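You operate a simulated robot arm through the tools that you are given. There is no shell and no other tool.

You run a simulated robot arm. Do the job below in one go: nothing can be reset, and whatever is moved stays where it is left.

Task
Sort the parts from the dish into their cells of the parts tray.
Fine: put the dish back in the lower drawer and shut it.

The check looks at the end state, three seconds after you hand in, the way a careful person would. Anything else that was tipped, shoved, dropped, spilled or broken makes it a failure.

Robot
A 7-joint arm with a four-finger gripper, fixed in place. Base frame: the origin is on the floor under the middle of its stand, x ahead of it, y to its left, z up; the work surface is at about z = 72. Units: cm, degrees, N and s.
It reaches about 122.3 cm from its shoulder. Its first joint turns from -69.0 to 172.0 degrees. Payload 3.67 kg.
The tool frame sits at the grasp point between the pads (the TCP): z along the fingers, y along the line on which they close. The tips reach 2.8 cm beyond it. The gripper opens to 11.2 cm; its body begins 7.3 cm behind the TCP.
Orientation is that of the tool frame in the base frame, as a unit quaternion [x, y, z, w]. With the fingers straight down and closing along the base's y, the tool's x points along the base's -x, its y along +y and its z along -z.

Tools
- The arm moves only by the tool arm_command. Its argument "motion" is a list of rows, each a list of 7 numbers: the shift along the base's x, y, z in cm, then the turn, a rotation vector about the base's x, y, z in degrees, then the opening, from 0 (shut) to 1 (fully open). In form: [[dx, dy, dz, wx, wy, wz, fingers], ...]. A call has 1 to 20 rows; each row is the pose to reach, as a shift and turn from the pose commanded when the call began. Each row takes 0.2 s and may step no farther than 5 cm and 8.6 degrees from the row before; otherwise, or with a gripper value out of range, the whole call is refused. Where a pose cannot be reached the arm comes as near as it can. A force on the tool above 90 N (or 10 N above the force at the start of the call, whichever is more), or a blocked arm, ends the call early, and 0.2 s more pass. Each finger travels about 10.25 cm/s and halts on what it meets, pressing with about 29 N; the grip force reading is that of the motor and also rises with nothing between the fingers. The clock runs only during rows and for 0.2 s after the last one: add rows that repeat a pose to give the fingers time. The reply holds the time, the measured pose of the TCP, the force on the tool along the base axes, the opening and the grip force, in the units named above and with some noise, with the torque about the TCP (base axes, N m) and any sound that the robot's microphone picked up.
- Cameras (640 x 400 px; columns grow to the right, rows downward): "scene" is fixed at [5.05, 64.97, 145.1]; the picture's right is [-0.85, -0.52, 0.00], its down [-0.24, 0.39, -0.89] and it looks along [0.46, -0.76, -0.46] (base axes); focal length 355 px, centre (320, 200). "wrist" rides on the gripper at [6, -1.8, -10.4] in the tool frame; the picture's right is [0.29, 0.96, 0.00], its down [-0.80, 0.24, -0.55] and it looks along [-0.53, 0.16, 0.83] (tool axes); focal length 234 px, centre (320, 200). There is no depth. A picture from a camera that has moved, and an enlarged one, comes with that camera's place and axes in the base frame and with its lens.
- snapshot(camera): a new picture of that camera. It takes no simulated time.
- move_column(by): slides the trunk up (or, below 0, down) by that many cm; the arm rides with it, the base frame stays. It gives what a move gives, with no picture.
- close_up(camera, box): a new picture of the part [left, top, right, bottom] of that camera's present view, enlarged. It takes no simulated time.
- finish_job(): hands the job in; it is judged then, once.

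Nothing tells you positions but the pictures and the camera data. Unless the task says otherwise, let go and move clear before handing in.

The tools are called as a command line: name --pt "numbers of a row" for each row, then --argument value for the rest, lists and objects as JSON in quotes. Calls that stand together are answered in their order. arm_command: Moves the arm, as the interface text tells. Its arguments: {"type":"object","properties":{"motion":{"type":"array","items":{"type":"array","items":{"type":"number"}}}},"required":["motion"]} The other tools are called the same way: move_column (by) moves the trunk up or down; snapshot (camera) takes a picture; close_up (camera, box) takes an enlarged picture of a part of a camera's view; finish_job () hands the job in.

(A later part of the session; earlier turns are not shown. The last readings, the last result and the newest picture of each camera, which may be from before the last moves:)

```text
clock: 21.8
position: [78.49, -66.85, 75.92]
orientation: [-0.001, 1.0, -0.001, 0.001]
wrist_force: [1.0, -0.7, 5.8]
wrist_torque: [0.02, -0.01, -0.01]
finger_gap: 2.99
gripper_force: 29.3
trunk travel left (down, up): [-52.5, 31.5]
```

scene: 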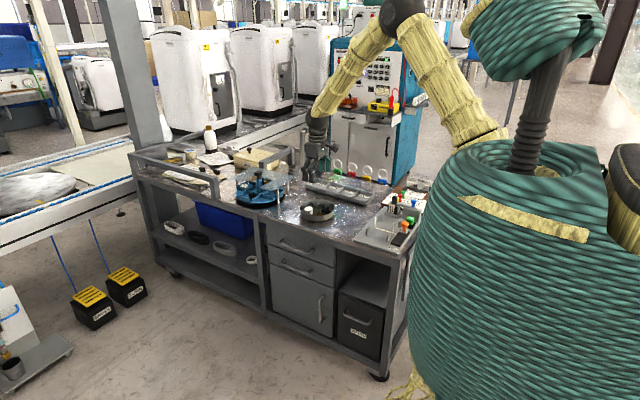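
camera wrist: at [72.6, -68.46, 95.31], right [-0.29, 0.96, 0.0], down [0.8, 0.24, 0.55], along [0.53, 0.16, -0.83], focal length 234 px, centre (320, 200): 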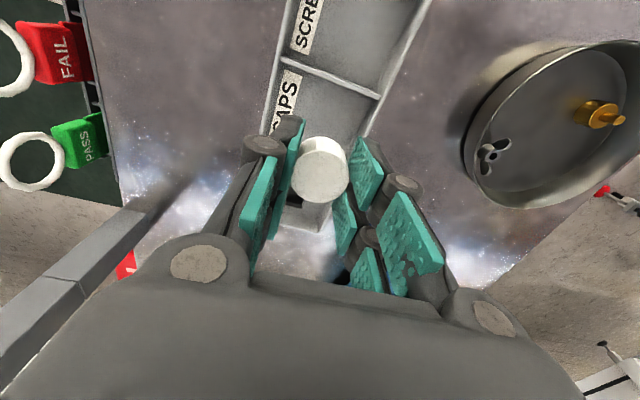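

The cap has touched the floor at 5.8 N. I'll release it and rise.

arm_command --pt "0 0 0.1 0 0 0 0.3" --pt "0 0 0.1 0 0 0 0.4" --pt "0 0 0.1 0 0 0 0.4" --pt "0 0 2 0 0 0 0.4" --pt "0 0 5 0 0 0 0.4" --pt "0 0 9 0 0 0 0.4" --pt "0 0 9 0 0 0 0.4"

snapshot --camera "wrist"

close_up --camera "scene" --box '[290, 150, 390, 230]'

```text
clock: 23.4
position: [78.7, -66.95, 84.85]
orientation: [0.0, 1.0, 0.0, 0.0]
wrist_force: [-0.5, -0.5, 0.6]
wrist_torque: [0.04, 0.0, 0.0]
finger_gap: 4.5
gripper_force: 0.0
trunk travel left (down, up): [-52.5, 31.5]
```

```text
taken
camera wrist: at [72.69, -68.77, 95.25], right [-0.29, 0.96, 0.0], down [0.8, 0.24, 0.55], along [0.53, 0.16, -0.83], focal length 234 px, centre (320, 200)
```

wrist: 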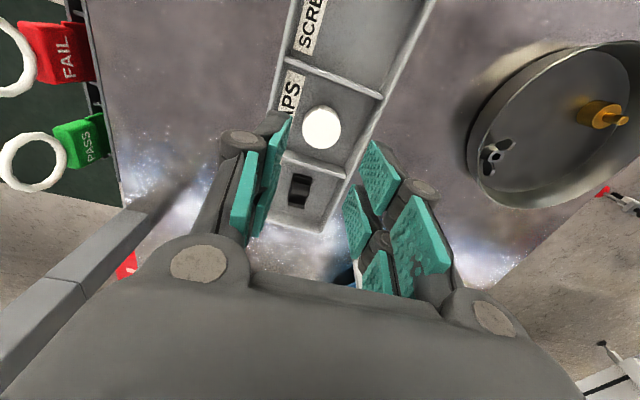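

```text
5.00 times, centred on (340, 190) of scene
camera zoom: at [5.05, 64.97, 145.1], right [-0.85, -0.52, 0.0], down [-0.24, 0.39, -0.89], along [0.46, -0.76, -0.46], focal length 1777 px, centre (220, 250)
```

zoom: 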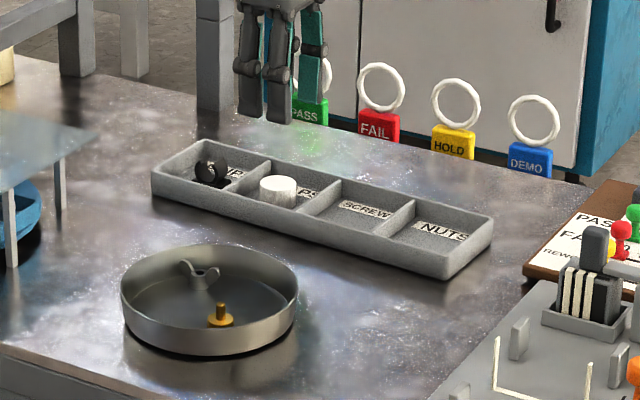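

The cap is in the CAPS cell. Next is the brass screw: I'll go above it with the gripper turned -45° so the fingers close along the wall.

arm_command --pt "-1.25 3.9 0 0 0 -7.5 0.28" --pt "-2.5 7.8 0 0 0 -15 0.28" --pt "-3.75 11.75 0 0 0 -22.5 0.28" --pt "-5 15.7 -0.5 0 0 -30 0.28" --pt "-6.25 19.6 -1.5 0 0 -37.5 0.28" --pt "-7.5 23.5 -2.85 0 0 -45 0.28" --pt "-7.5 23.5 -2.85 0 0 -45 0.28"

snapshot --camera "wrist"

close_up --camera "wrist" --box '[220, 40, 420, 220]'

close_up --camera "scene" --box '[280, 150, 380, 230]'

```text
clock: 25.0
position: [70.77, -43.63, 82.09]
orientation: [0.384, 0.923, 0.001, -0.001]
wrist_force: [0.8, -0.1, -0.5]
wrist_torque: [0.02, 0.03, 0.02]
finger_gap: 3.14
gripper_force: 0.0
trunk travel left (down, up): [-52.5, 31.5]
```

```text
taken
camera wrist: at [65.5, -40.49, 92.53], right [0.48, 0.88, 0.0], down [0.73, -0.4, 0.55], along [0.49, -0.26, -0.83], focal length 234 px, centre (320, 200)
```

wrist: 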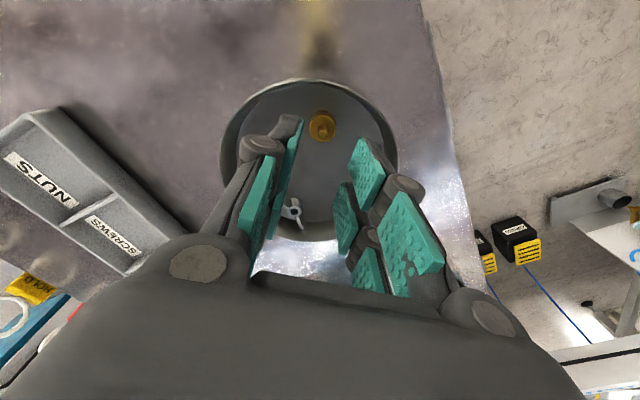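

```text
2.22 times, centred on (320, 130) of wrist
camera zoom: at [65.5, -40.49, 92.53], right [0.48, 0.88, 0.0], down [0.73, -0.4, 0.55], along [0.49, -0.26, -0.83], focal length 520 px, centre (320, 356)
```

zoom: 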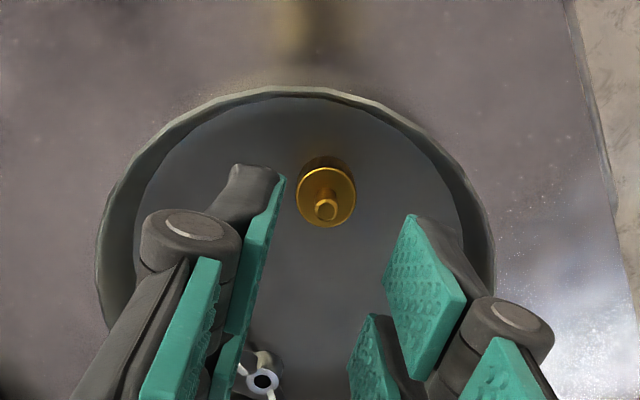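

```text
5.00 times, centred on (330, 190) of scene
camera zoom: at [5.05, 64.97, 145.1], right [-0.85, -0.52, 0.0], down [-0.24, 0.39, -0.89], along [0.46, -0.76, -0.46], focal length 1777 px, centre (270, 250)
```

zoom: 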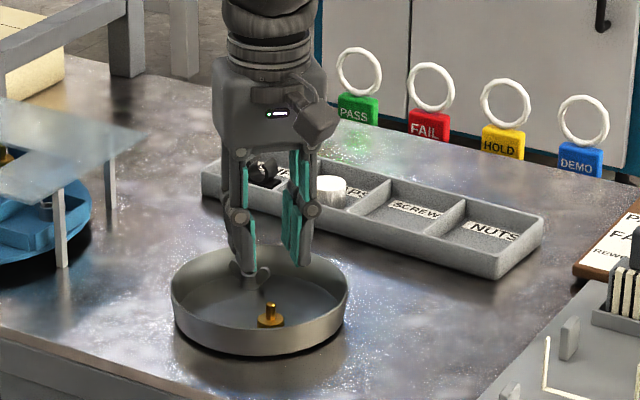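

The screw measures at (70.7, -43.0), centred between the finger pairs. I'll shift slightly inward so one pad pair takes the head fully, then descend.

arm_command --pt "0.3 -0.2 -2 0 0 0 0.28" --pt "0.3 -0.2 -4 0 0 0 0.28" --pt "0.3 -0.2 -5.3 0 0 0 0.28" --pt "0.3 -0.2 -6.1 0 0 0 0.28" --pt "0.3 -0.2 -6.5 0 0 0 0.28" --pt "0.3 -0.2 -6.5 0 0 0 0.28"

close_up --camera "wrist" --box '[220, 40, 420, 220]'

close_up --camera "scene" --box '[280, 150, 380, 230]'

```text
clock: 26.4
position: [71.45, -43.51, 75.4]
orientation: [0.383, 0.924, 0.001, -0.001]
wrist_force: [-0.2, 0.6, 1.0]
wrist_torque: [0.0, 0.03, 0.01]
finger_gap: 3.15
gripper_force: 0.1
trunk travel left (down, up): [-52.5, 31.5]
```

```text
2.22 times, centred on (320, 130) of wrist
camera zoom: at [65.92, -40.56, 85.99], right [0.47, 0.88, 0.0], down [0.73, -0.39, 0.55], along [0.49, -0.26, -0.83], focal length 520 px, centre (320, 356)
```

zoom: 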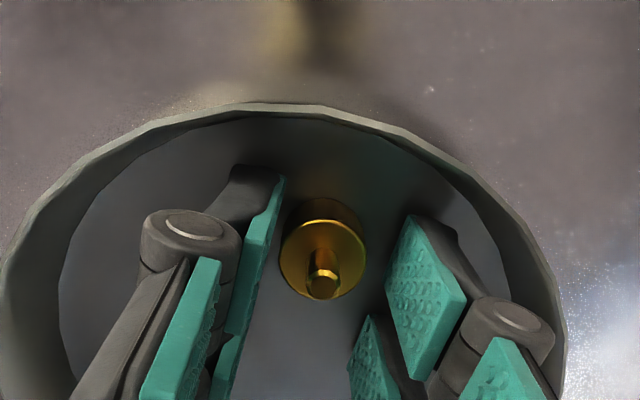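

```text
5.00 times, centred on (330, 190) of scene
camera zoom: at [5.05, 64.97, 145.1], right [-0.85, -0.52, 0.0], down [-0.24, 0.39, -0.89], along [0.46, -0.76, -0.46], focal length 1777 px, centre (270, 250)
```

zoom: 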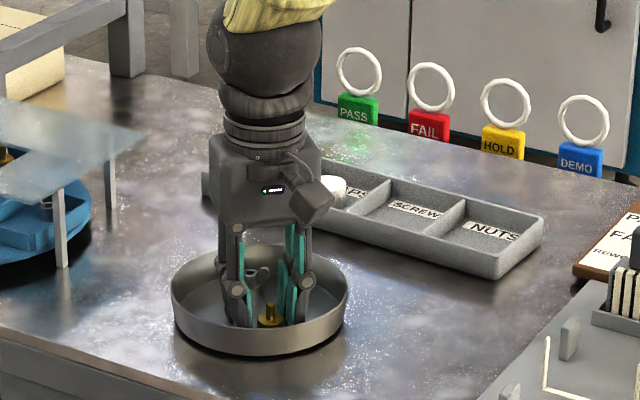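

The fingers straddle the screw head without touching the dish. I'll close gently and check.

arm_command --pt "0 0 0 0 0 0 0.2" --pt "0 0 0 0 0 0 0.1" --pt "0 0 0 0 0 0 0.1" --pt "0 0 0 0 0 0 0.1"

close_up --camera "wrist" --box '[220, 40, 420, 220]'

```text
clock: 27.4
position: [71.27, -43.56, 75.61]
orientation: [0.382, 0.924, -0.001, 0.0]
wrist_force: [0.1, 0.1, 0.0]
wrist_torque: [0.01, -0.02, 0.04]
finger_gap: 2.06
gripper_force: 28.5
trunk travel left (down, up): [-52.5, 31.5]
```

```text
2.22 times, centred on (320, 130) of wrist
camera zoom: at [65.93, -40.57, 85.99], right [0.47, 0.88, 0.0], down [0.73, -0.39, 0.55], along [0.49, -0.26, -0.83], focal length 520 px, centre (320, 356)
```

zoom: 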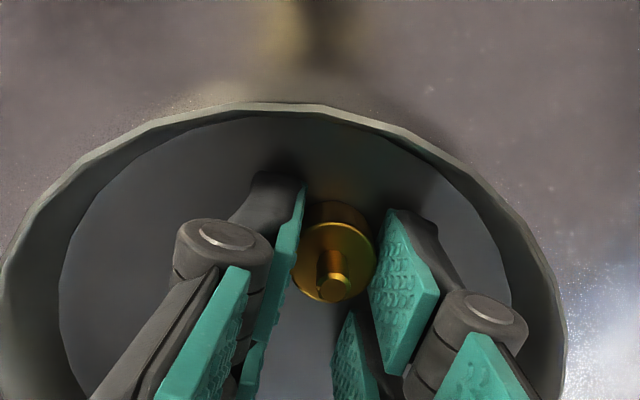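

The screw is gripped at 2.06 cm. I'll lift it and carry it over the SCREWS cell.

arm_command --pt "0 0 1 0 0 0 0.1" --pt "0 0 3 0 0 0 0.1" --pt "0 0 6 0 0 0 0.1" --pt "0 0 9 0 0 0 0.1" --pt "0 -3.8 9 0 0 7.5 0.1" --pt "-0.1 -7.7 9 0 0 15 0.1" --pt "-0.1 -11.5 9 0 0 22.5 0.1" --pt "-0.2 -15.3 9 0 0 30 0.1" --pt "-0.2 -19.2 9 0 0 37.5 0.1" --pt "-0.2 -23.0 9 0 0 45 0.1" --pt "-0.2 -23.0 9 0 0 45 0.1"

snapshot --camera "wrist"

close_up --camera "scene" --box '[280, 140, 390, 230]'

```text
clock: 29.8
position: [71.07, -66.37, 84.49]
orientation: [-0.001, 1.0, -0.001, 0.0]
wrist_force: [0.2, 0.9, -1.6]
wrist_torque: [-0.03, 0.02, -0.04]
finger_gap: 2.04
gripper_force: 29.2
trunk travel left (down, up): [-52.5, 31.5]
```

```text
taken
camera wrist: at [65.17, -68.18, 94.97], right [-0.29, 0.96, 0.0], down [0.8, 0.24, 0.55], along [0.53, 0.16, -0.83], focal length 234 px, centre (320, 200)
```

wrist: 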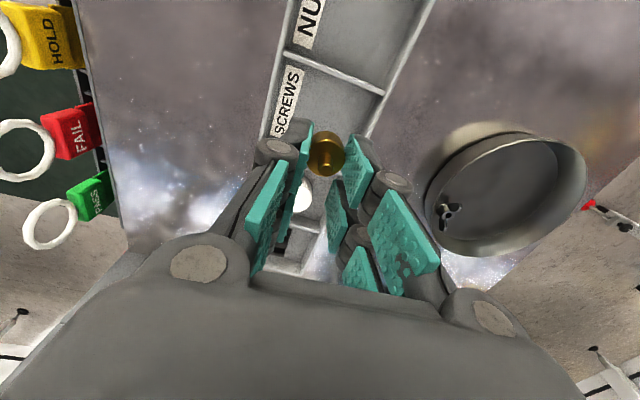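

```text
4.44 times, centred on (335, 185) of scene
camera zoom: at [5.05, 64.97, 145.1], right [-0.85, -0.52, 0.0], down [-0.24, 0.39, -0.89], along [0.46, -0.76, -0.46], focal length 1580 px, centre (253, 267)
```

zoom: 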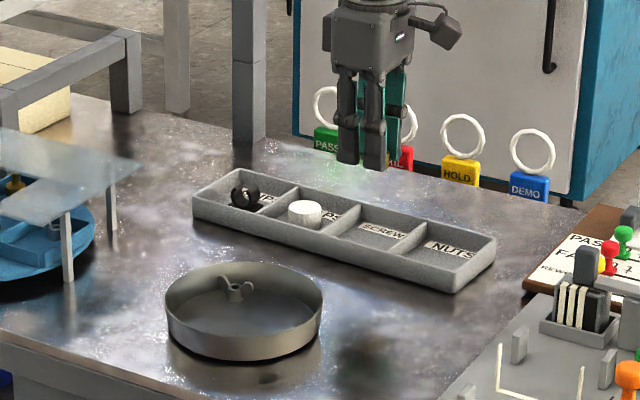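

The screw is held and centred over the SCREWS cell. I'll lower it to the floor.

arm_command --pt "0 0 -3 0 0 0 0.1" --pt "0 0 -6 0 0 0 0.1" --pt "0 0 -7.7 0 0 0 0.1" --pt "0 0 -8.4 0 0 0 0.1" --pt "0 0 -8.7 0 0 0 0.1" --pt "0 0 -8.85 0 0 0 0.1" --pt "0 0 -8.85 0 0 0 0.1"

close_up --camera "scene" --box '[300, 150, 380, 210]'

```text
clock: 31.4
position: [71.32, -66.58, 75.56]
orientation: [0.0, 1.0, 0.0, 0.001]
wrist_force: [1.3, -2.6, 6.1]
wrist_torque: [-0.05, 0.06, 0.01]
finger_gap: 2.07
gripper_force: 28.5
trunk travel left (down, up): [-52.5, 31.5]
```

```text
6.67 times, centred on (340, 180) of scene
camera zoom: at [5.05, 64.97, 145.1], right [-0.85, -0.52, 0.0], down [-0.24, 0.39, -0.89], along [0.46, -0.76, -0.46], focal length 2369 px, centre (187, 333)
```

zoom: 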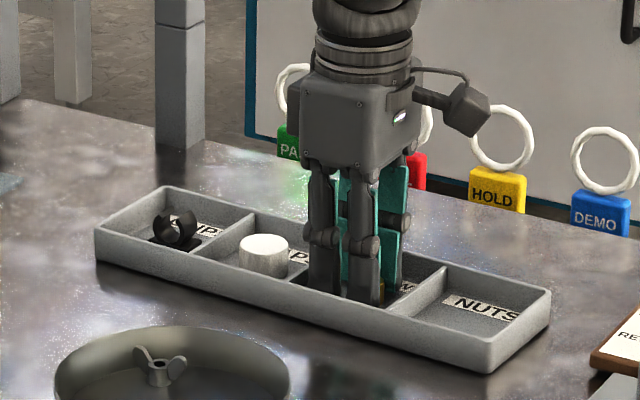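

The screw has reached the floor at about 6 N. I'll release it and rise.

arm_command --pt "0 0 0.1 0 0 0 0.2" --pt "0 0 0.1 0 0 0 0.32" --pt "0 0 0.1 0 0 0 0.32" --pt "0 0 2 0 0 0 0.32" --pt "0 0 5 0 0 0 0.32" --pt "0 0 9 0 0 0 0.32" --pt "0 0 9 0 0 0 0.32"

snapshot --camera "wrist"

close_up --camera "scene" --box '[290, 150, 390, 230]'

```text
clock: 33.0
position: [71.26, -66.57, 84.35]
orientation: [0.0, 1.0, 0.0, -0.001]
wrist_force: [-0.4, -0.6, -1.0]
wrist_torque: [0.01, 0.01, -0.02]
finger_gap: 3.59
gripper_force: 0.1
trunk travel left (down, up): [-52.5, 31.5]
```

```text
taken
camera wrist: at [65.25, -68.34, 94.86], right [-0.29, 0.96, 0.0], down [0.8, 0.24, 0.55], along [0.53, 0.16, -0.83], focal length 234 px, centre (320, 200)
```

wrist: 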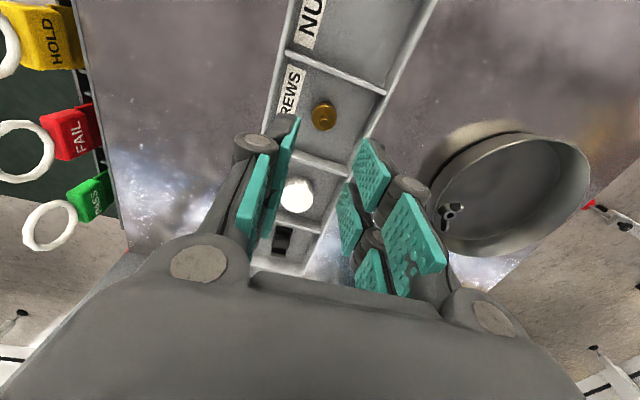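

```text
5.00 times, centred on (340, 190) of scene
camera zoom: at [5.05, 64.97, 145.1], right [-0.85, -0.52, 0.0], down [-0.24, 0.39, -0.89], along [0.46, -0.76, -0.46], focal length 1777 px, centre (220, 250)
```

zoom: 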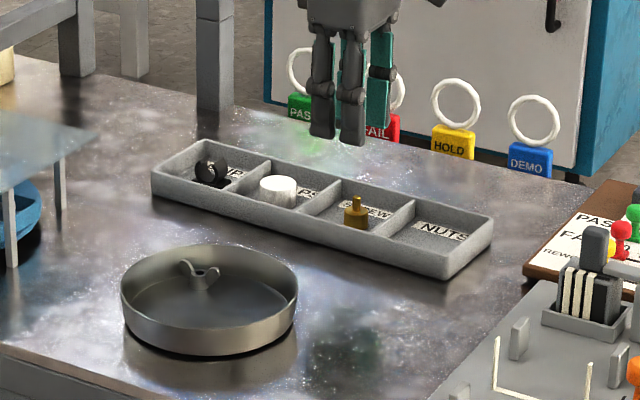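

The screw stands in the SCREWS cell. The wing nut lies close to the wall, so I plan to sweep it a little toward the dish centre with one finger and then grip it; first I'll move above it and look.

arm_command --pt "0.6 3.5 0 0 0 0 0.22" --pt "1.1 7.1 0 0 0 0 0.22" --pt "1.7 10.6 -0.5 0 0 0 0.22" --pt "2.3 14.2 -1.5 0 0 0 0.22" --pt "2.8 17.7 -2.65 0 0 0 0.22" --pt "2.8 17.7 -2.65 0 0 0 0.22"

snapshot --camera "wrist"

close_up --camera "wrist" --box '[220, 60, 420, 240]'

close_up --camera "scene" --box '[280, 150, 380, 230]'

```text
clock: 34.4
position: [73.97, -49.06, 81.9]
orientation: [0.001, 1.0, 0.0, 0.0]
wrist_force: [-0.9, -0.1, 0.7]
wrist_torque: [0.05, -0.01, 0.03]
finger_gap: 2.47
gripper_force: 0.0
trunk travel left (down, up): [-52.5, 31.5]
```

```text
taken
camera wrist: at [68.06, -50.78, 92.36], right [-0.29, 0.96, 0.0], down [0.8, 0.24, 0.55], along [0.53, 0.16, -0.83], focal length 234 px, centre (320, 200)
```

wrist: 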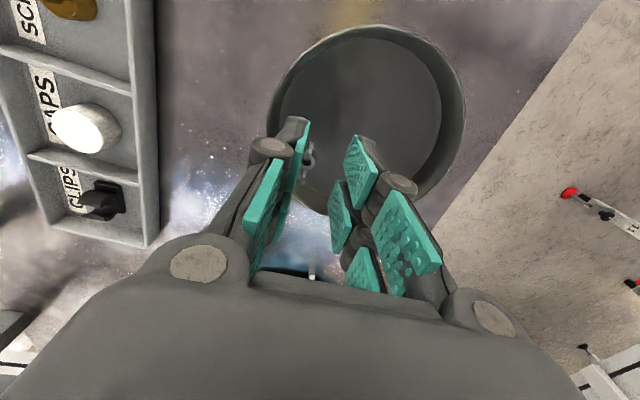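

```text
2.22 times, centred on (320, 150) of wrist
camera zoom: at [68.06, -50.78, 92.36], right [-0.29, 0.96, 0.0], down [0.8, 0.24, 0.55], along [0.53, 0.16, -0.83], focal length 520 px, centre (320, 311)
```

zoom: 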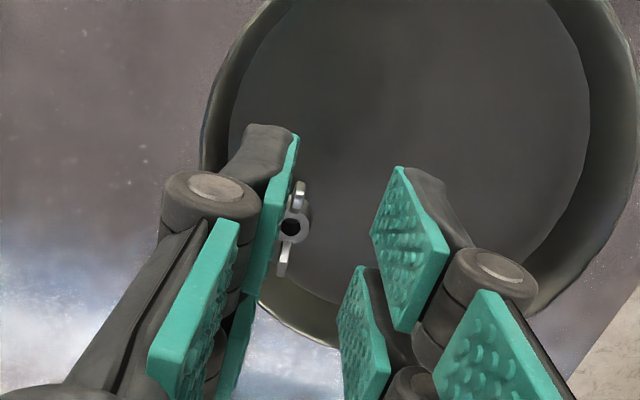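

```text
5.00 times, centred on (330, 190) of scene
camera zoom: at [5.05, 64.97, 145.1], right [-0.85, -0.52, 0.0], down [-0.24, 0.39, -0.89], along [0.46, -0.76, -0.46], focal length 1777 px, centre (270, 250)
```

zoom: 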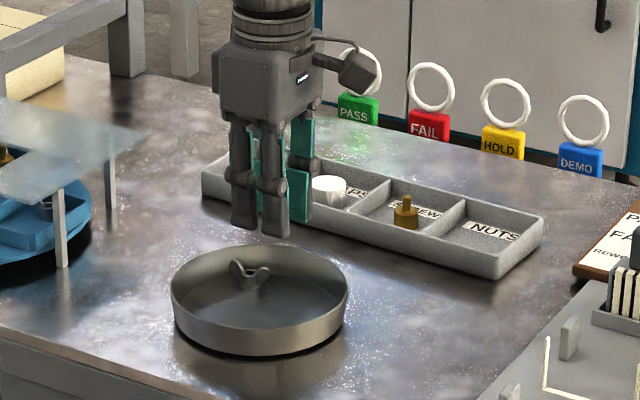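

The nut is at (76.6, -49.3) with its wings along x, and the outer finger should fit between it and the wall. I'll descend slowly in that position.

arm_command --pt "0 0 -2 0 0 0 0.22" --pt "0 0 -3.8 0 0 0 0.22" --pt "0 0 -4.8 0 0 0 0.22" --pt "0 0 -5.6 0 0 0 0.22" --pt "0 0 -6.2 0 0 0 0.22" --pt "0 0 -6.2 0 0 0 0.22"

close_up --camera "wrist" --box '[220, 60, 420, 240]'

close_up --camera "scene" --box '[280, 150, 380, 230]'

```text
clock: 35.8
position: [73.79, -48.83, 75.88]
orientation: [-0.001, 1.0, 0.0, 0.0]
wrist_force: [0.5, -3.9, 11.4]
wrist_torque: [-0.21, -0.31, -0.03]
finger_gap: 3.03
gripper_force: 2.2
trunk travel left (down, up): [-52.5, 31.5]
```

```text
2.22 times, centred on (320, 150) of wrist
camera zoom: at [67.89, -50.57, 86.19], right [-0.29, 0.96, 0.0], down [0.8, 0.24, 0.55], along [0.53, 0.16, -0.83], focal length 520 px, centre (320, 311)
```

zoom: 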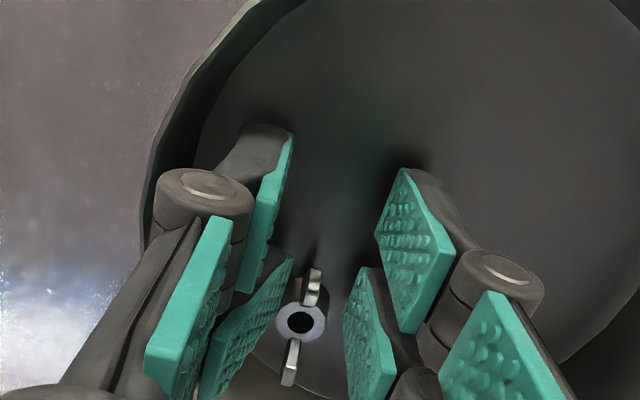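

```text
5.00 times, centred on (330, 190) of scene
camera zoom: at [5.05, 64.97, 145.1], right [-0.85, -0.52, 0.0], down [-0.24, 0.39, -0.89], along [0.46, -0.76, -0.46], focal length 1777 px, centre (270, 250)
```

zoom: 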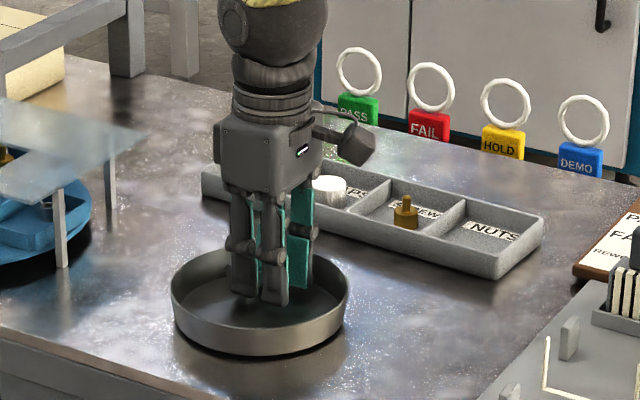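

One finger is riding on the dish rim, with about 11 N, so there isn't enough room there. I'll lift back up and instead grip just the nut's inner wing, a little farther from the wall.

arm_command --pt "0 0.2 1 0 0 0 0.22" --pt "0 0.2 3 0 0 0 0.2" --pt "-0.7 0 6.2 0 0 0 0.15" --pt "-0.7 0 6.2 0 0 0 0.15"

snapshot --camera "wrist"

close_up --camera "wrist" --box '[220, 60, 420, 240]'

close_up --camera "scene" --box '[280, 150, 380, 230]'

```text
clock: 36.8
position: [73.05, -48.77, 81.88]
orientation: [-0.001, 1.0, 0.001, -0.001]
wrist_force: [1.3, -0.1, 0.0]
wrist_torque: [0.02, 0.02, 0.01]
finger_gap: 1.66
gripper_force: 0.0
trunk travel left (down, up): [-52.5, 31.5]
```

```text
taken
camera wrist: at [67.26, -50.49, 92.34], right [-0.29, 0.96, 0.0], down [0.8, 0.24, 0.55], along [0.53, 0.16, -0.83], focal length 234 px, centre (320, 200)
```

wrist: 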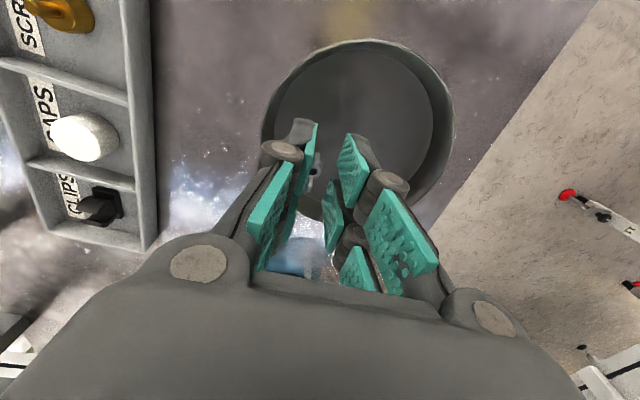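

```text
2.22 times, centred on (320, 150) of wrist
camera zoom: at [67.26, -50.49, 92.34], right [-0.29, 0.96, 0.0], down [0.8, 0.24, 0.55], along [0.53, 0.16, -0.83], focal length 520 px, centre (320, 311)
```

zoom: 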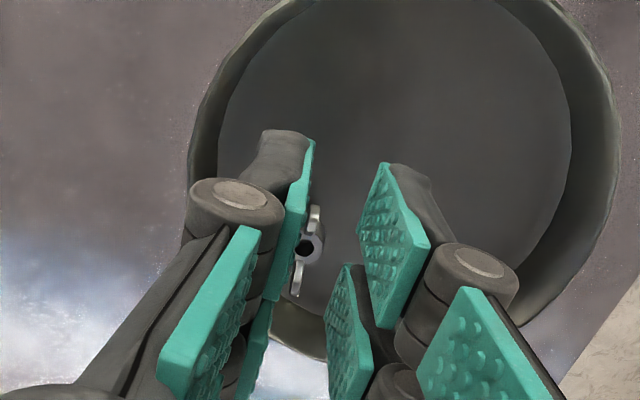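

```text
5.00 times, centred on (330, 190) of scene
camera zoom: at [5.05, 64.97, 145.1], right [-0.85, -0.52, 0.0], down [-0.24, 0.39, -0.89], along [0.46, -0.76, -0.46], focal length 1777 px, centre (270, 250)
```

zoom: 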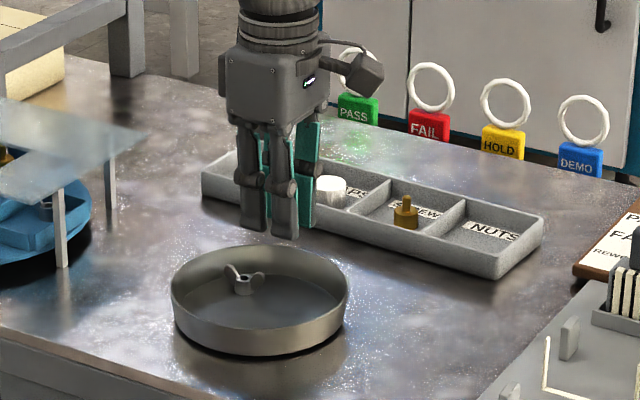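

The earlier contact already pushed the nut inward; it is now at (76.5, -48.2), farther from the wall. I'll recentre so one pad pair lands across its body and descend again.

arm_command --pt "0.8 0.35 0 0 0 0 0.2" --pt "1.65 0.7 -1 0 0 0 0.2" --pt "1.65 0.7 -3 0 0 0 0.2" --pt "1.65 0.7 -3.4 0 0 0 0.2" --pt "1.65 0.7 -3.4 0 0 0 0.2"

close_up --camera "wrist" --box '[220, 60, 420, 240]'

```text
clock: 38.0
position: [74.87, -48.03, 78.46]
orientation: [0.0, 1.0, 0.0, 0.0]
wrist_force: [-0.2, 0.3, -0.4]
wrist_torque: [0.0, 0.0, 0.02]
finger_gap: 2.21
gripper_force: 0.0
trunk travel left (down, up): [-52.5, 31.5]
```

```text
2.22 times, centred on (320, 150) of wrist
camera zoom: at [68.9, -49.83, 88.93], right [-0.29, 0.96, 0.0], down [0.8, 0.24, 0.55], along [0.53, 0.16, -0.83], focal length 520 px, centre (320, 311)
```

zoom: 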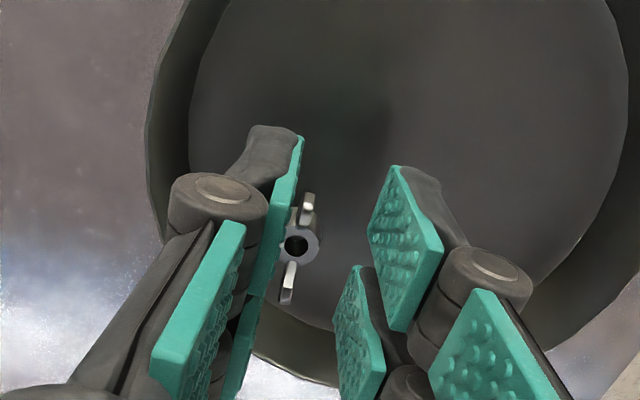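

The nut is offset only 0.2 cm from the gripper centreline with the pad clear of it. I'll continue down.

arm_command --pt "0 0 -1 0 0 0 0.2" --pt "0 0 -1.8 0 0 0 0.2" --pt "0 0 -2.5 0 0 0 0.2" --pt "0 0 -3.0 0 0 0 0.2" --pt "0 0 -3.0 0 0 0 0.2"

close_up --camera "wrist" --box '[220, 60, 420, 240]'

```text
clock: 39.2
position: [74.94, -48.18, 75.31]
orientation: [0.0, 1.0, 0.001, -0.002]
wrist_force: [-0.3, 0.1, -0.9]
wrist_torque: [-0.02, 0.04, 0.01]
finger_gap: 2.22
gripper_force: 0.1
trunk travel left (down, up): [-52.5, 31.5]
```

```text
2.22 times, centred on (320, 150) of wrist
camera zoom: at [69.01, -49.84, 85.82], right [-0.29, 0.96, 0.0], down [0.8, 0.24, 0.55], along [0.53, 0.16, -0.83], focal length 520 px, centre (320, 311)
```

zoom: 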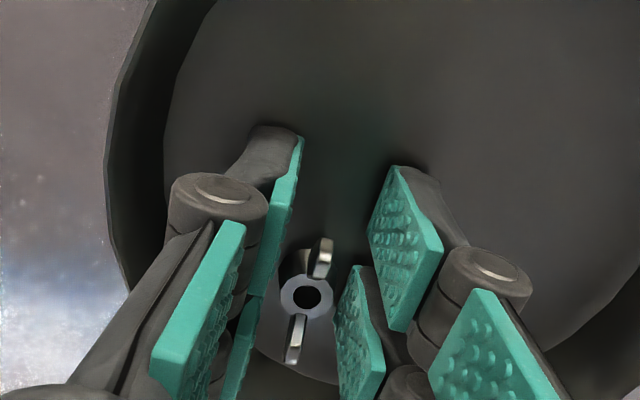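

There is no contact and the nut sits between the far pad pair. I'll close on it.

arm_command --pt "0 0 0 0 0 0 0.14" --pt "0 0 0 0 0 0 0.07" --pt "0 0 0 0 0 0 0.02" --pt "0 0 0 0 0 0 0.02" --pt "0 0 0 0 0 0 0.02"

close_up --camera "wrist" --box '[220, 60, 420, 240]'

```text
clock: 40.4
position: [74.92, -48.09, 75.52]
orientation: [0.0, 1.0, 0.0, 0.0]
wrist_force: [-0.4, 0.3, -1.0]
wrist_torque: [-0.04, 0.01, 0.01]
finger_gap: 1.62
gripper_force: 29.1
trunk travel left (down, up): [-52.5, 31.5]
```

```text
2.22 times, centred on (320, 150) of wrist
camera zoom: at [68.98, -49.84, 86.04], right [-0.29, 0.96, 0.0], down [0.8, 0.24, 0.55], along [0.53, 0.16, -0.83], focal length 520 px, centre (320, 311)
```

zoom: 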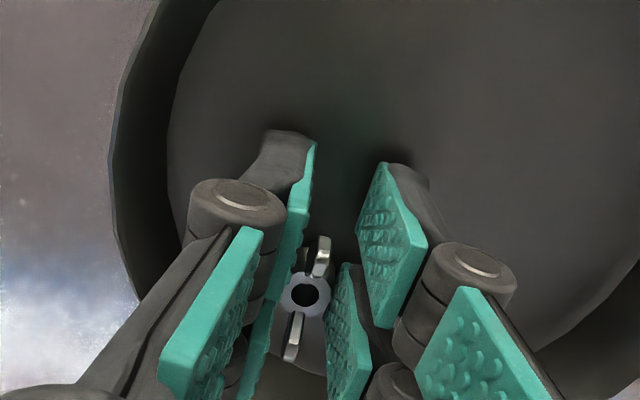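

It is gripped at 1.62 cm across the nut body. I'll lift slowly and check that it comes along.

arm_command --pt "0 0 0.7 0 0 0 0.02" --pt "0 0 1.5 0 0 0 0.02" --pt "0 0 4 0 0 0 0.02" --pt "0 0 7 0 0 0 0.02" --pt "0 0 9 0 0 0 0.02" --pt "0 0 9 0 0 0 0.02"

snapshot --camera "wrist"

close_up --camera "scene" --box '[280, 150, 380, 230]'

```text
clock: 41.8
position: [74.94, -48.07, 84.55]
orientation: [0.0, 1.0, 0.0, -0.001]
wrist_force: [0.0, 0.0, -0.2]
wrist_torque: [-0.03, 0.02, 0.02]
finger_gap: 1.61
gripper_force: 29.5
trunk travel left (down, up): [-52.5, 31.5]
```

```text
taken
camera wrist: at [68.96, -49.77, 95.05], right [-0.29, 0.96, 0.0], down [0.8, 0.24, 0.55], along [0.53, 0.16, -0.83], focal length 234 px, centre (320, 200)
```

wrist: 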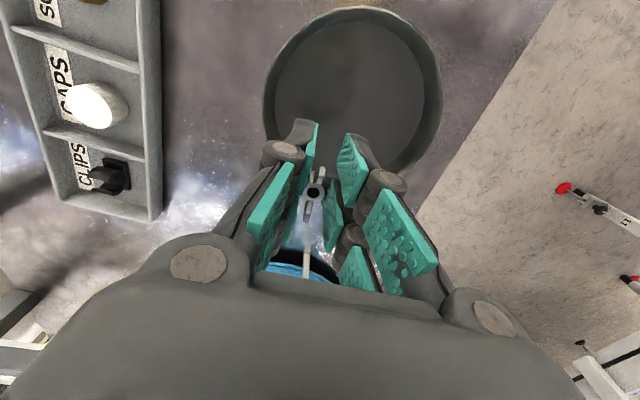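

```text
5.00 times, centred on (330, 190) of scene
camera zoom: at [5.05, 64.97, 145.1], right [-0.85, -0.52, 0.0], down [-0.24, 0.39, -0.89], along [0.46, -0.76, -0.46], focal length 1777 px, centre (270, 250)
```

zoom: 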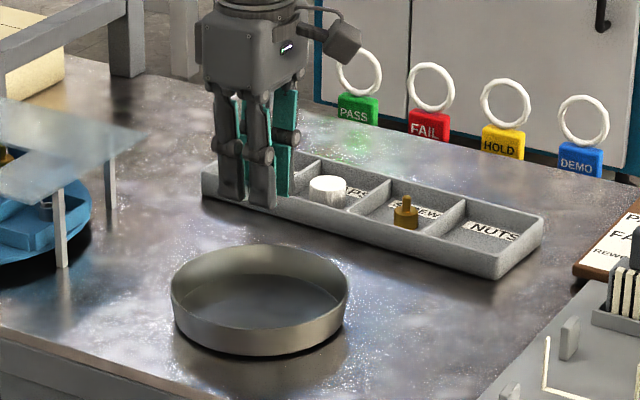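

The wing nut is held and the dish is empty. I'll carry the nut over the NUTS cell.

arm_command --pt "-2.4 -3.6 0 0 0 0 0.02" --pt "-4.9 -7.2 0 0 0 0 0.02" --pt "-7.3 -10.9 0 0 0 0 0.02" --pt "-9.8 -14.5 0 0 0 0 0.02" --pt "-12.25 -18.1 0 0 0 0 0.02" --pt "-12.25 -18.1 0 0 0 0 0.02"

snapshot --camera "wrist"

close_up --camera "scene" --box '[290, 130, 400, 220]'

```text
clock: 43.2
position: [62.43, -66.13, 84.86]
orientation: [0.0, 1.0, 0.0, 0.0]
wrist_force: [0.2, 0.6, 0.0]
wrist_torque: [-0.07, 0.01, -0.05]
finger_gap: 1.62
gripper_force: 28.7
trunk travel left (down, up): [-52.5, 31.5]
```

```text
taken
camera wrist: at [56.55, -68.0, 95.34], right [-0.29, 0.96, 0.0], down [0.8, 0.24, 0.55], along [0.53, 0.16, -0.83], focal length 234 px, centre (320, 200)
```

wrist: 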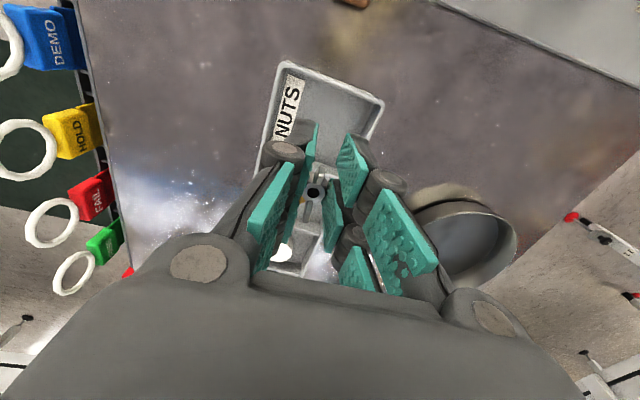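

```text
4.44 times, centred on (345, 175) of scene
camera zoom: at [5.05, 64.97, 145.1], right [-0.85, -0.52, 0.0], down [-0.24, 0.39, -0.89], along [0.46, -0.76, -0.46], focal length 1580 px, centre (209, 311)
```

zoom: 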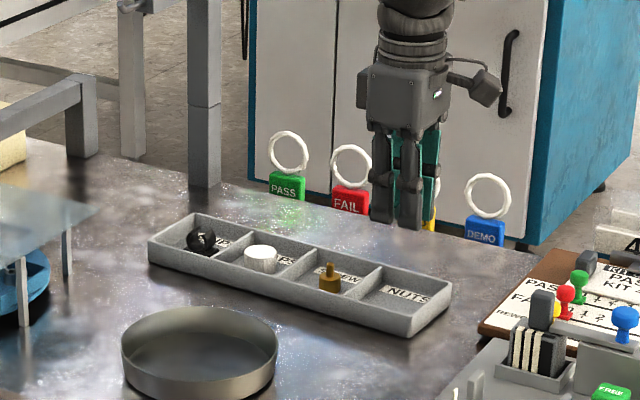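

The gripper is centred over the NUTS cell. I'll lower the nut to the floor.

arm_command --pt "0 0 -3 0 0 0 0.02" --pt "0 0 -6 0 0 0 0.02" --pt "0 0 -7.7 0 0 0 0.02" --pt "0 0 -8.4 0 0 0 0.02" --pt "0 0 -8.8 0 0 0 0.02" --pt "0 0 -8.8 0 0 0 0.02"

close_up --camera "scene" --box '[310, 150, 390, 210]'

```text
clock: 44.6
position: [62.55, -66.22, 75.91]
orientation: [0.0, 1.0, 0.0, 0.0]
wrist_force: [-0.2, 0.8, -0.6]
wrist_torque: [-0.01, -0.01, 0.01]
finger_gap: 1.58
gripper_force: 28.9
trunk travel left (down, up): [-52.5, 31.5]
```

```text
6.67 times, centred on (350, 180) of scene
camera zoom: at [5.05, 64.97, 145.1], right [-0.85, -0.52, 0.0], down [-0.24, 0.39, -0.89], along [0.46, -0.76, -0.46], focal length 2369 px, centre (120, 333)
```

zoom: 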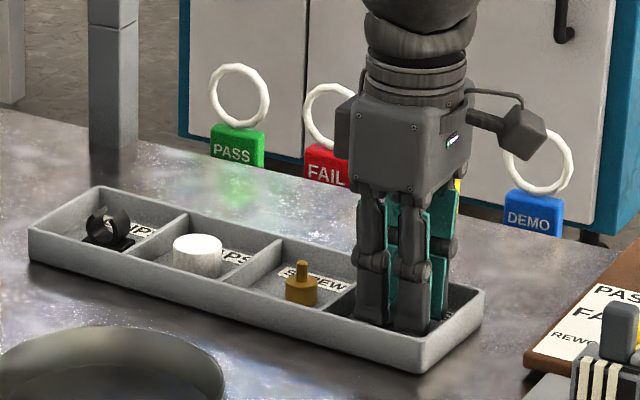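

arm_command --pt "0 0 -0.15 0 0 0 0.02" --pt "0 0 -0.25 0 0 0 0.02" --pt "0 0 -0.25 0 0 0 0.02"

```text
clock: 45.4
position: [62.61, -66.23, 75.61]
orientation: [0.0, 1.0, 0.0, 0.0]
wrist_force: [0.5, -0.2, -0.2]
wrist_torque: [-0.01, 0.02, -0.02]
finger_gap: 1.62
gripper_force: 28.8
trunk travel left (down, up): [-52.5, 31.5]
```

The nut is not touching the floor yet. I'll lower a couple of millimetres more.

arm_command --pt "0 0 -0.1 0 0 0 0.02" --pt "0 0 -0.2 0 0 0 0.02" --pt "0 0 -0.2 0 0 0 0.02"

```text
clock: 46.2
position: [62.62, -66.21, 75.55]
orientation: [0.0, 1.0, -0.001, 0.001]
wrist_force: [-1.1, -1.6, 13.6]
wrist_torque: [-0.02, -0.16, -0.02]
finger_gap: 1.62
gripper_force: 29.0
trunk travel left (down, up): [-52.5, 31.5]
```

The nut is now on the floor. I'll release it and rise.

arm_command --pt "0 0 0.2 0 0 0 0.1" --pt "0 0 0.2 0 0 0 0.22" --pt "0 0 0.2 0 0 0 0.28" --pt "0 0 0.2 0 0 0 0.28" --pt "0 0 2 0 0 0 0.28" --pt "0 0 5 0 0 0 0.28" --pt "0 0 9.5 0 0 0 0.28" --pt "0 0 9.5 0 0 0 0.28"

snapshot --camera "wrist"

close_up --camera "scene" --box '[290, 150, 390, 230]'

```text
clock: 48.0
position: [62.63, -66.42, 84.79]
orientation: [0.001, 1.0, 0.0, -0.001]
wrist_force: [0.4, 0.4, -0.3]
wrist_torque: [0.07, 0.02, -0.02]
finger_gap: 3.14
gripper_force: 0.0
trunk travel left (down, up): [-52.5, 31.5]
```

```text
taken
camera wrist: at [56.72, -68.04, 95.2], right [-0.29, 0.96, 0.0], down [0.8, 0.24, 0.55], along [0.53, 0.16, -0.83], focal length 234 px, centre (320, 200)
```

wrist: 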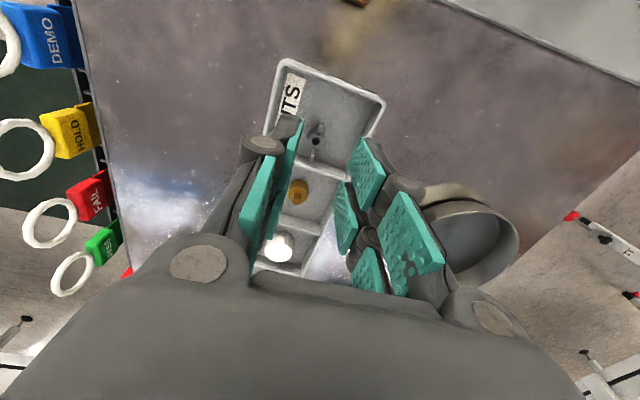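

```text
5.00 times, centred on (340, 190) of scene
camera zoom: at [5.05, 64.97, 145.1], right [-0.85, -0.52, 0.0], down [-0.24, 0.39, -0.89], along [0.46, -0.76, -0.46], focal length 1777 px, centre (220, 250)
```

zoom: 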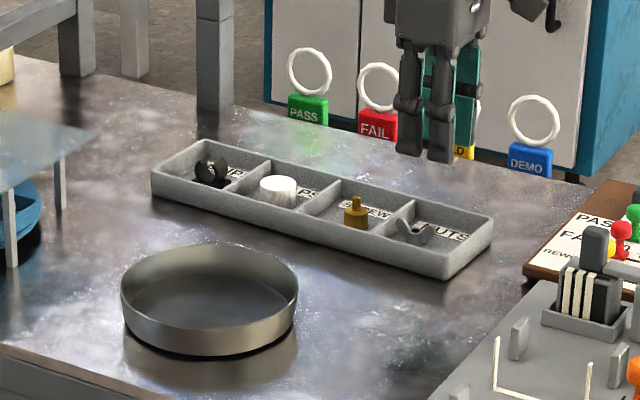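

All four parts are in their correct cells: clip, cap, screw and nut. Next comes the drawer, so I'll move the arm up and out to the free space in front of the bench.

arm_command --pt "0 0 4 0 0 0 0.28" --pt "0 0 8 0 0 0 0.28" --pt "0 1 12 0 0 0 0.28" --pt "0.5 5.9 12 0 0 0 0.28" --pt "1 10.8 12 0 0 0 0.28" --pt "1.5 15.7 12 0 0 0 0.28" --pt "2 20.6 12 0 0 0 0.28" --pt "2.5 25.5 12 0 0 0 0.28" --pt "3 30.4 12 0 0 0 0.28" --pt "3.5 35.3 12 0 0 0 0.28" --pt "4 40.2 12 0 0 0 0.28" --pt "4.5 45.1 12 0 0 0 0.28" --pt "5 50 12 0 0 0 0.28" --pt "5 54.3 12 0 0 0 0.28" --pt "5 54.3 12 0 0 0 0.28"

snapshot --camera "scene"

snapshot --camera "wrist"

```text
clock: 51.2
position: [67.55, -11.91, 96.96]
orientation: [0.001, 1.0, 0.001, 0.001]
wrist_force: [0.4, -0.2, 0.4]
wrist_torque: [0.03, 0.0, 0.0]
finger_gap: 3.12
gripper_force: 0.2
trunk travel left (down, up): [-52.5, 31.5]
```

```text
taken
```

scene: 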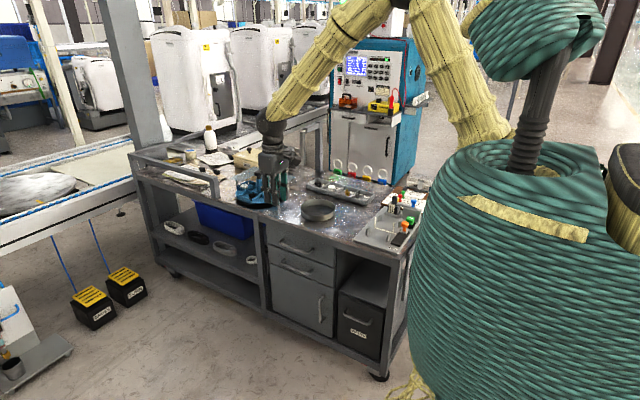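

```text
taken
camera wrist: at [61.66, -13.67, 107.38], right [-0.29, 0.96, 0.0], down [0.8, 0.24, 0.55], along [0.53, 0.16, -0.83], focal length 234 px, centre (320, 200)
```

wrist: 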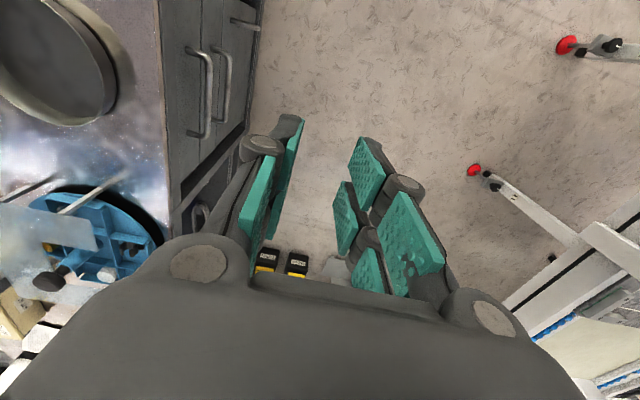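

From here the wrist camera sees both drawer handles from above. I'll enlarge it to measure them.

close_up --camera "wrist" --box '[140, 0, 280, 230]'

close_up --camera "wrist" --box '[160, 20, 270, 160]'

close_up --camera "scene" --box '[255, 210, 345, 300]'

```text
1.74 times, centred on (210, 115) of wrist
camera zoom: at [61.66, -13.67, 107.38], right [-0.29, 0.96, 0.0], down [0.8, 0.24, 0.55], along [0.53, 0.16, -0.83], focal length 407 px, centre (511, 348)
```

zoom: 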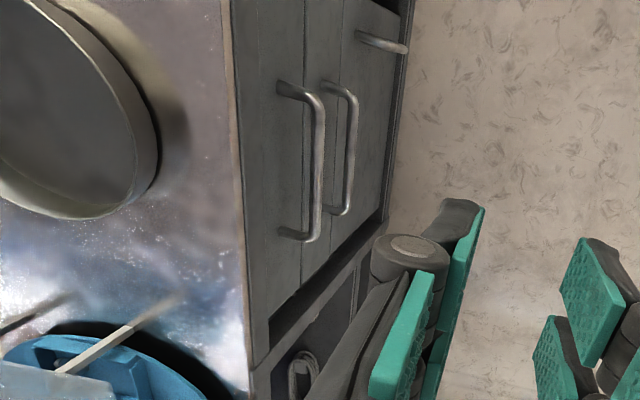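

```text
2.86 times, centred on (215, 90) of wrist
camera zoom: at [61.66, -13.67, 107.38], right [-0.29, 0.96, 0.0], down [0.8, 0.24, 0.55], along [0.53, 0.16, -0.83], focal length 669 px, centre (620, 514)
```

zoom: 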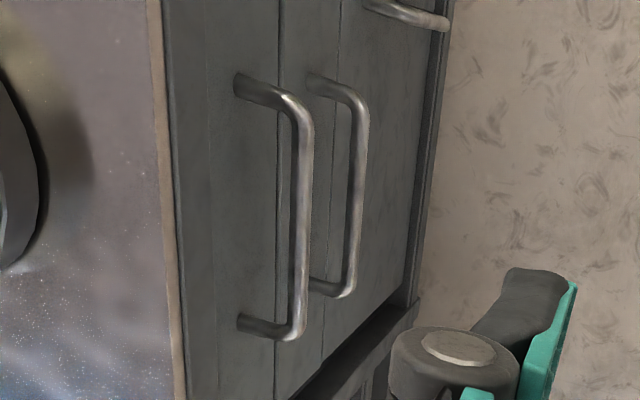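

```text
4.44 times, centred on (300, 255) of scene
camera zoom: at [5.05, 64.97, 145.1], right [-0.85, -0.52, 0.0], down [-0.24, 0.39, -0.89], along [0.46, -0.76, -0.46], focal length 1580 px, centre (409, -44)
```

zoom: 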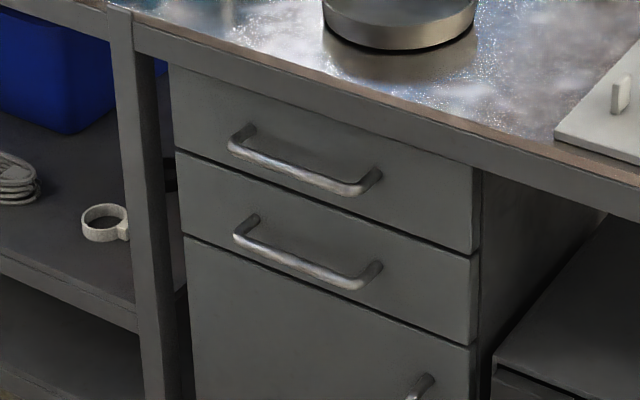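

The lower handle bar is roughly at x≈75, y≈-31, z≈52. I'll turn the gripper so the fingers point at the drawers (toward -y), closing vertically.

arm_command --pt "0.5 0.5 0 -8.2 0 0 0.28" --pt "1 1 0 -16.4 0 0 0.28" --pt "1.5 1.5 0 -24.6 0 0 0.28" --pt "2 2 0 -32.8 0 0 0.28" --pt "2.5 2.5 0 -41 0 0 0.28" --pt "3 3 0 -49.2 0 0 0.28" --pt "3.5 3.5 0 -57.4 0 0 0.28" --pt "4 4 0 -65.6 0 0 0.28" --pt "4.4 4.4 0 -73.8 0 0 0.28" --pt "4.4 4.4 0 -82 0 0 0.28" --pt "4.4 4.4 0 -90 0 0 0.28" --pt "4.4 4.4 0 -90 0 0 0.28"

snapshot --camera "scene"

snapshot --camera "wrist"

```text
clock: 52.5
position: [71.23, -12.51, 99.6]
orientation: [0.035, 0.956, -0.293, -0.003]
wrist_force: [0.6, 0.0, 0.9]
wrist_torque: [-0.03, 0.01, 0.02]
finger_gap: 3.1
gripper_force: 0.0
trunk travel left (down, up): [-52.5, 31.5]
stopped in row 6: the arm was blocked; the commanded pose is now the measured one
```

```text
taken
```

scene: 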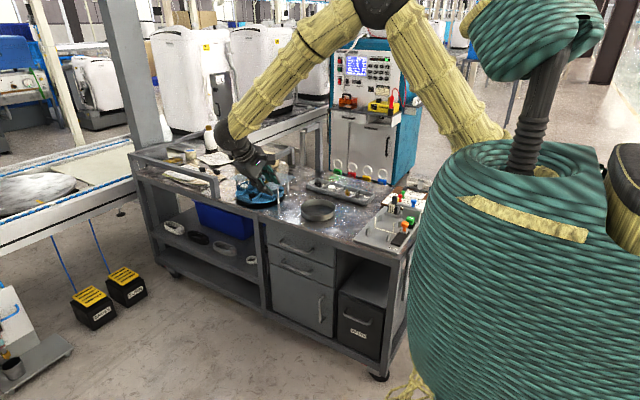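

```text
taken
camera wrist: at [65.48, -7.74, 109.2], right [-0.22, 0.81, -0.54], down [0.83, 0.45, 0.34], along [0.52, -0.37, -0.77], focal length 234 px, centre (320, 200)
```

wrist: 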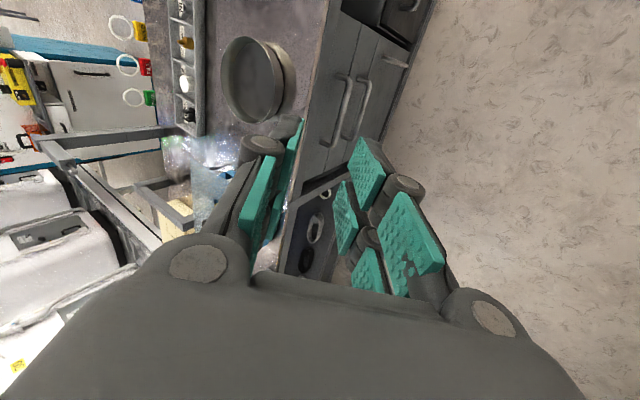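

The arm blocked at about 34° of tilt, probably a wrist limit in that configuration. I'll go back to the straight-down orientation and try a different wrist path: yaw first, then pitch up.

arm_command --pt "0 1 0 8.4 -0.1 1 0.28" --pt "0 2 0 16.9 -0.2 2 0.28" --pt "0 3 0 25.4 -0.3 3 0.28" --pt "0 4.5 0 33.9 -0.35 4.05 0.28" --pt "0 4.5 0 33.9 -0.35 4.05 0.28"

```text
clock: 53.6
position: [71.23, -7.81, 99.72]
orientation: [-0.001, 1.0, -0.003, 0.001]
wrist_force: [-0.1, -0.3, -0.1]
wrist_torque: [0.0, -0.03, 0.0]
finger_gap: 3.13
gripper_force: 0.0
trunk travel left (down, up): [-52.5, 31.5]
```

The orientation is back to straight down. I'll test yawing the gripper +90° here in free space.

arm_command --pt "0 0 0 0 0 8.2 0.28" --pt "0 0 0 0 0 16.4 0.28" --pt "0 0 0 0 0 24.6 0.28" --pt "0 0 0 0 0 32.8 0.28" --pt "0 0 0 0 0 41 0.28" --pt "0 0 0 0 0 49.2 0.28" --pt "0 0 0 0 0 57.4 0.28" --pt "0 0 0 0 0 65.6 0.28" --pt "0 0 0 0 0 73.8 0.28" --pt "0 0 0 0 0 82 0.28" --pt "0 0 0 0 0 90 0.28" --pt "0 0 0 0 0 90 0.28"

```text
clock: 56.2
position: [71.18, -8.0, 99.66]
orientation: [-0.707, 0.707, -0.001, 0.004]
wrist_force: [0.6, 0.6, -0.7]
wrist_torque: [0.0, 0.03, 0.04]
finger_gap: 3.16
gripper_force: 0.1
trunk travel left (down, up): [-52.5, 31.5]
```

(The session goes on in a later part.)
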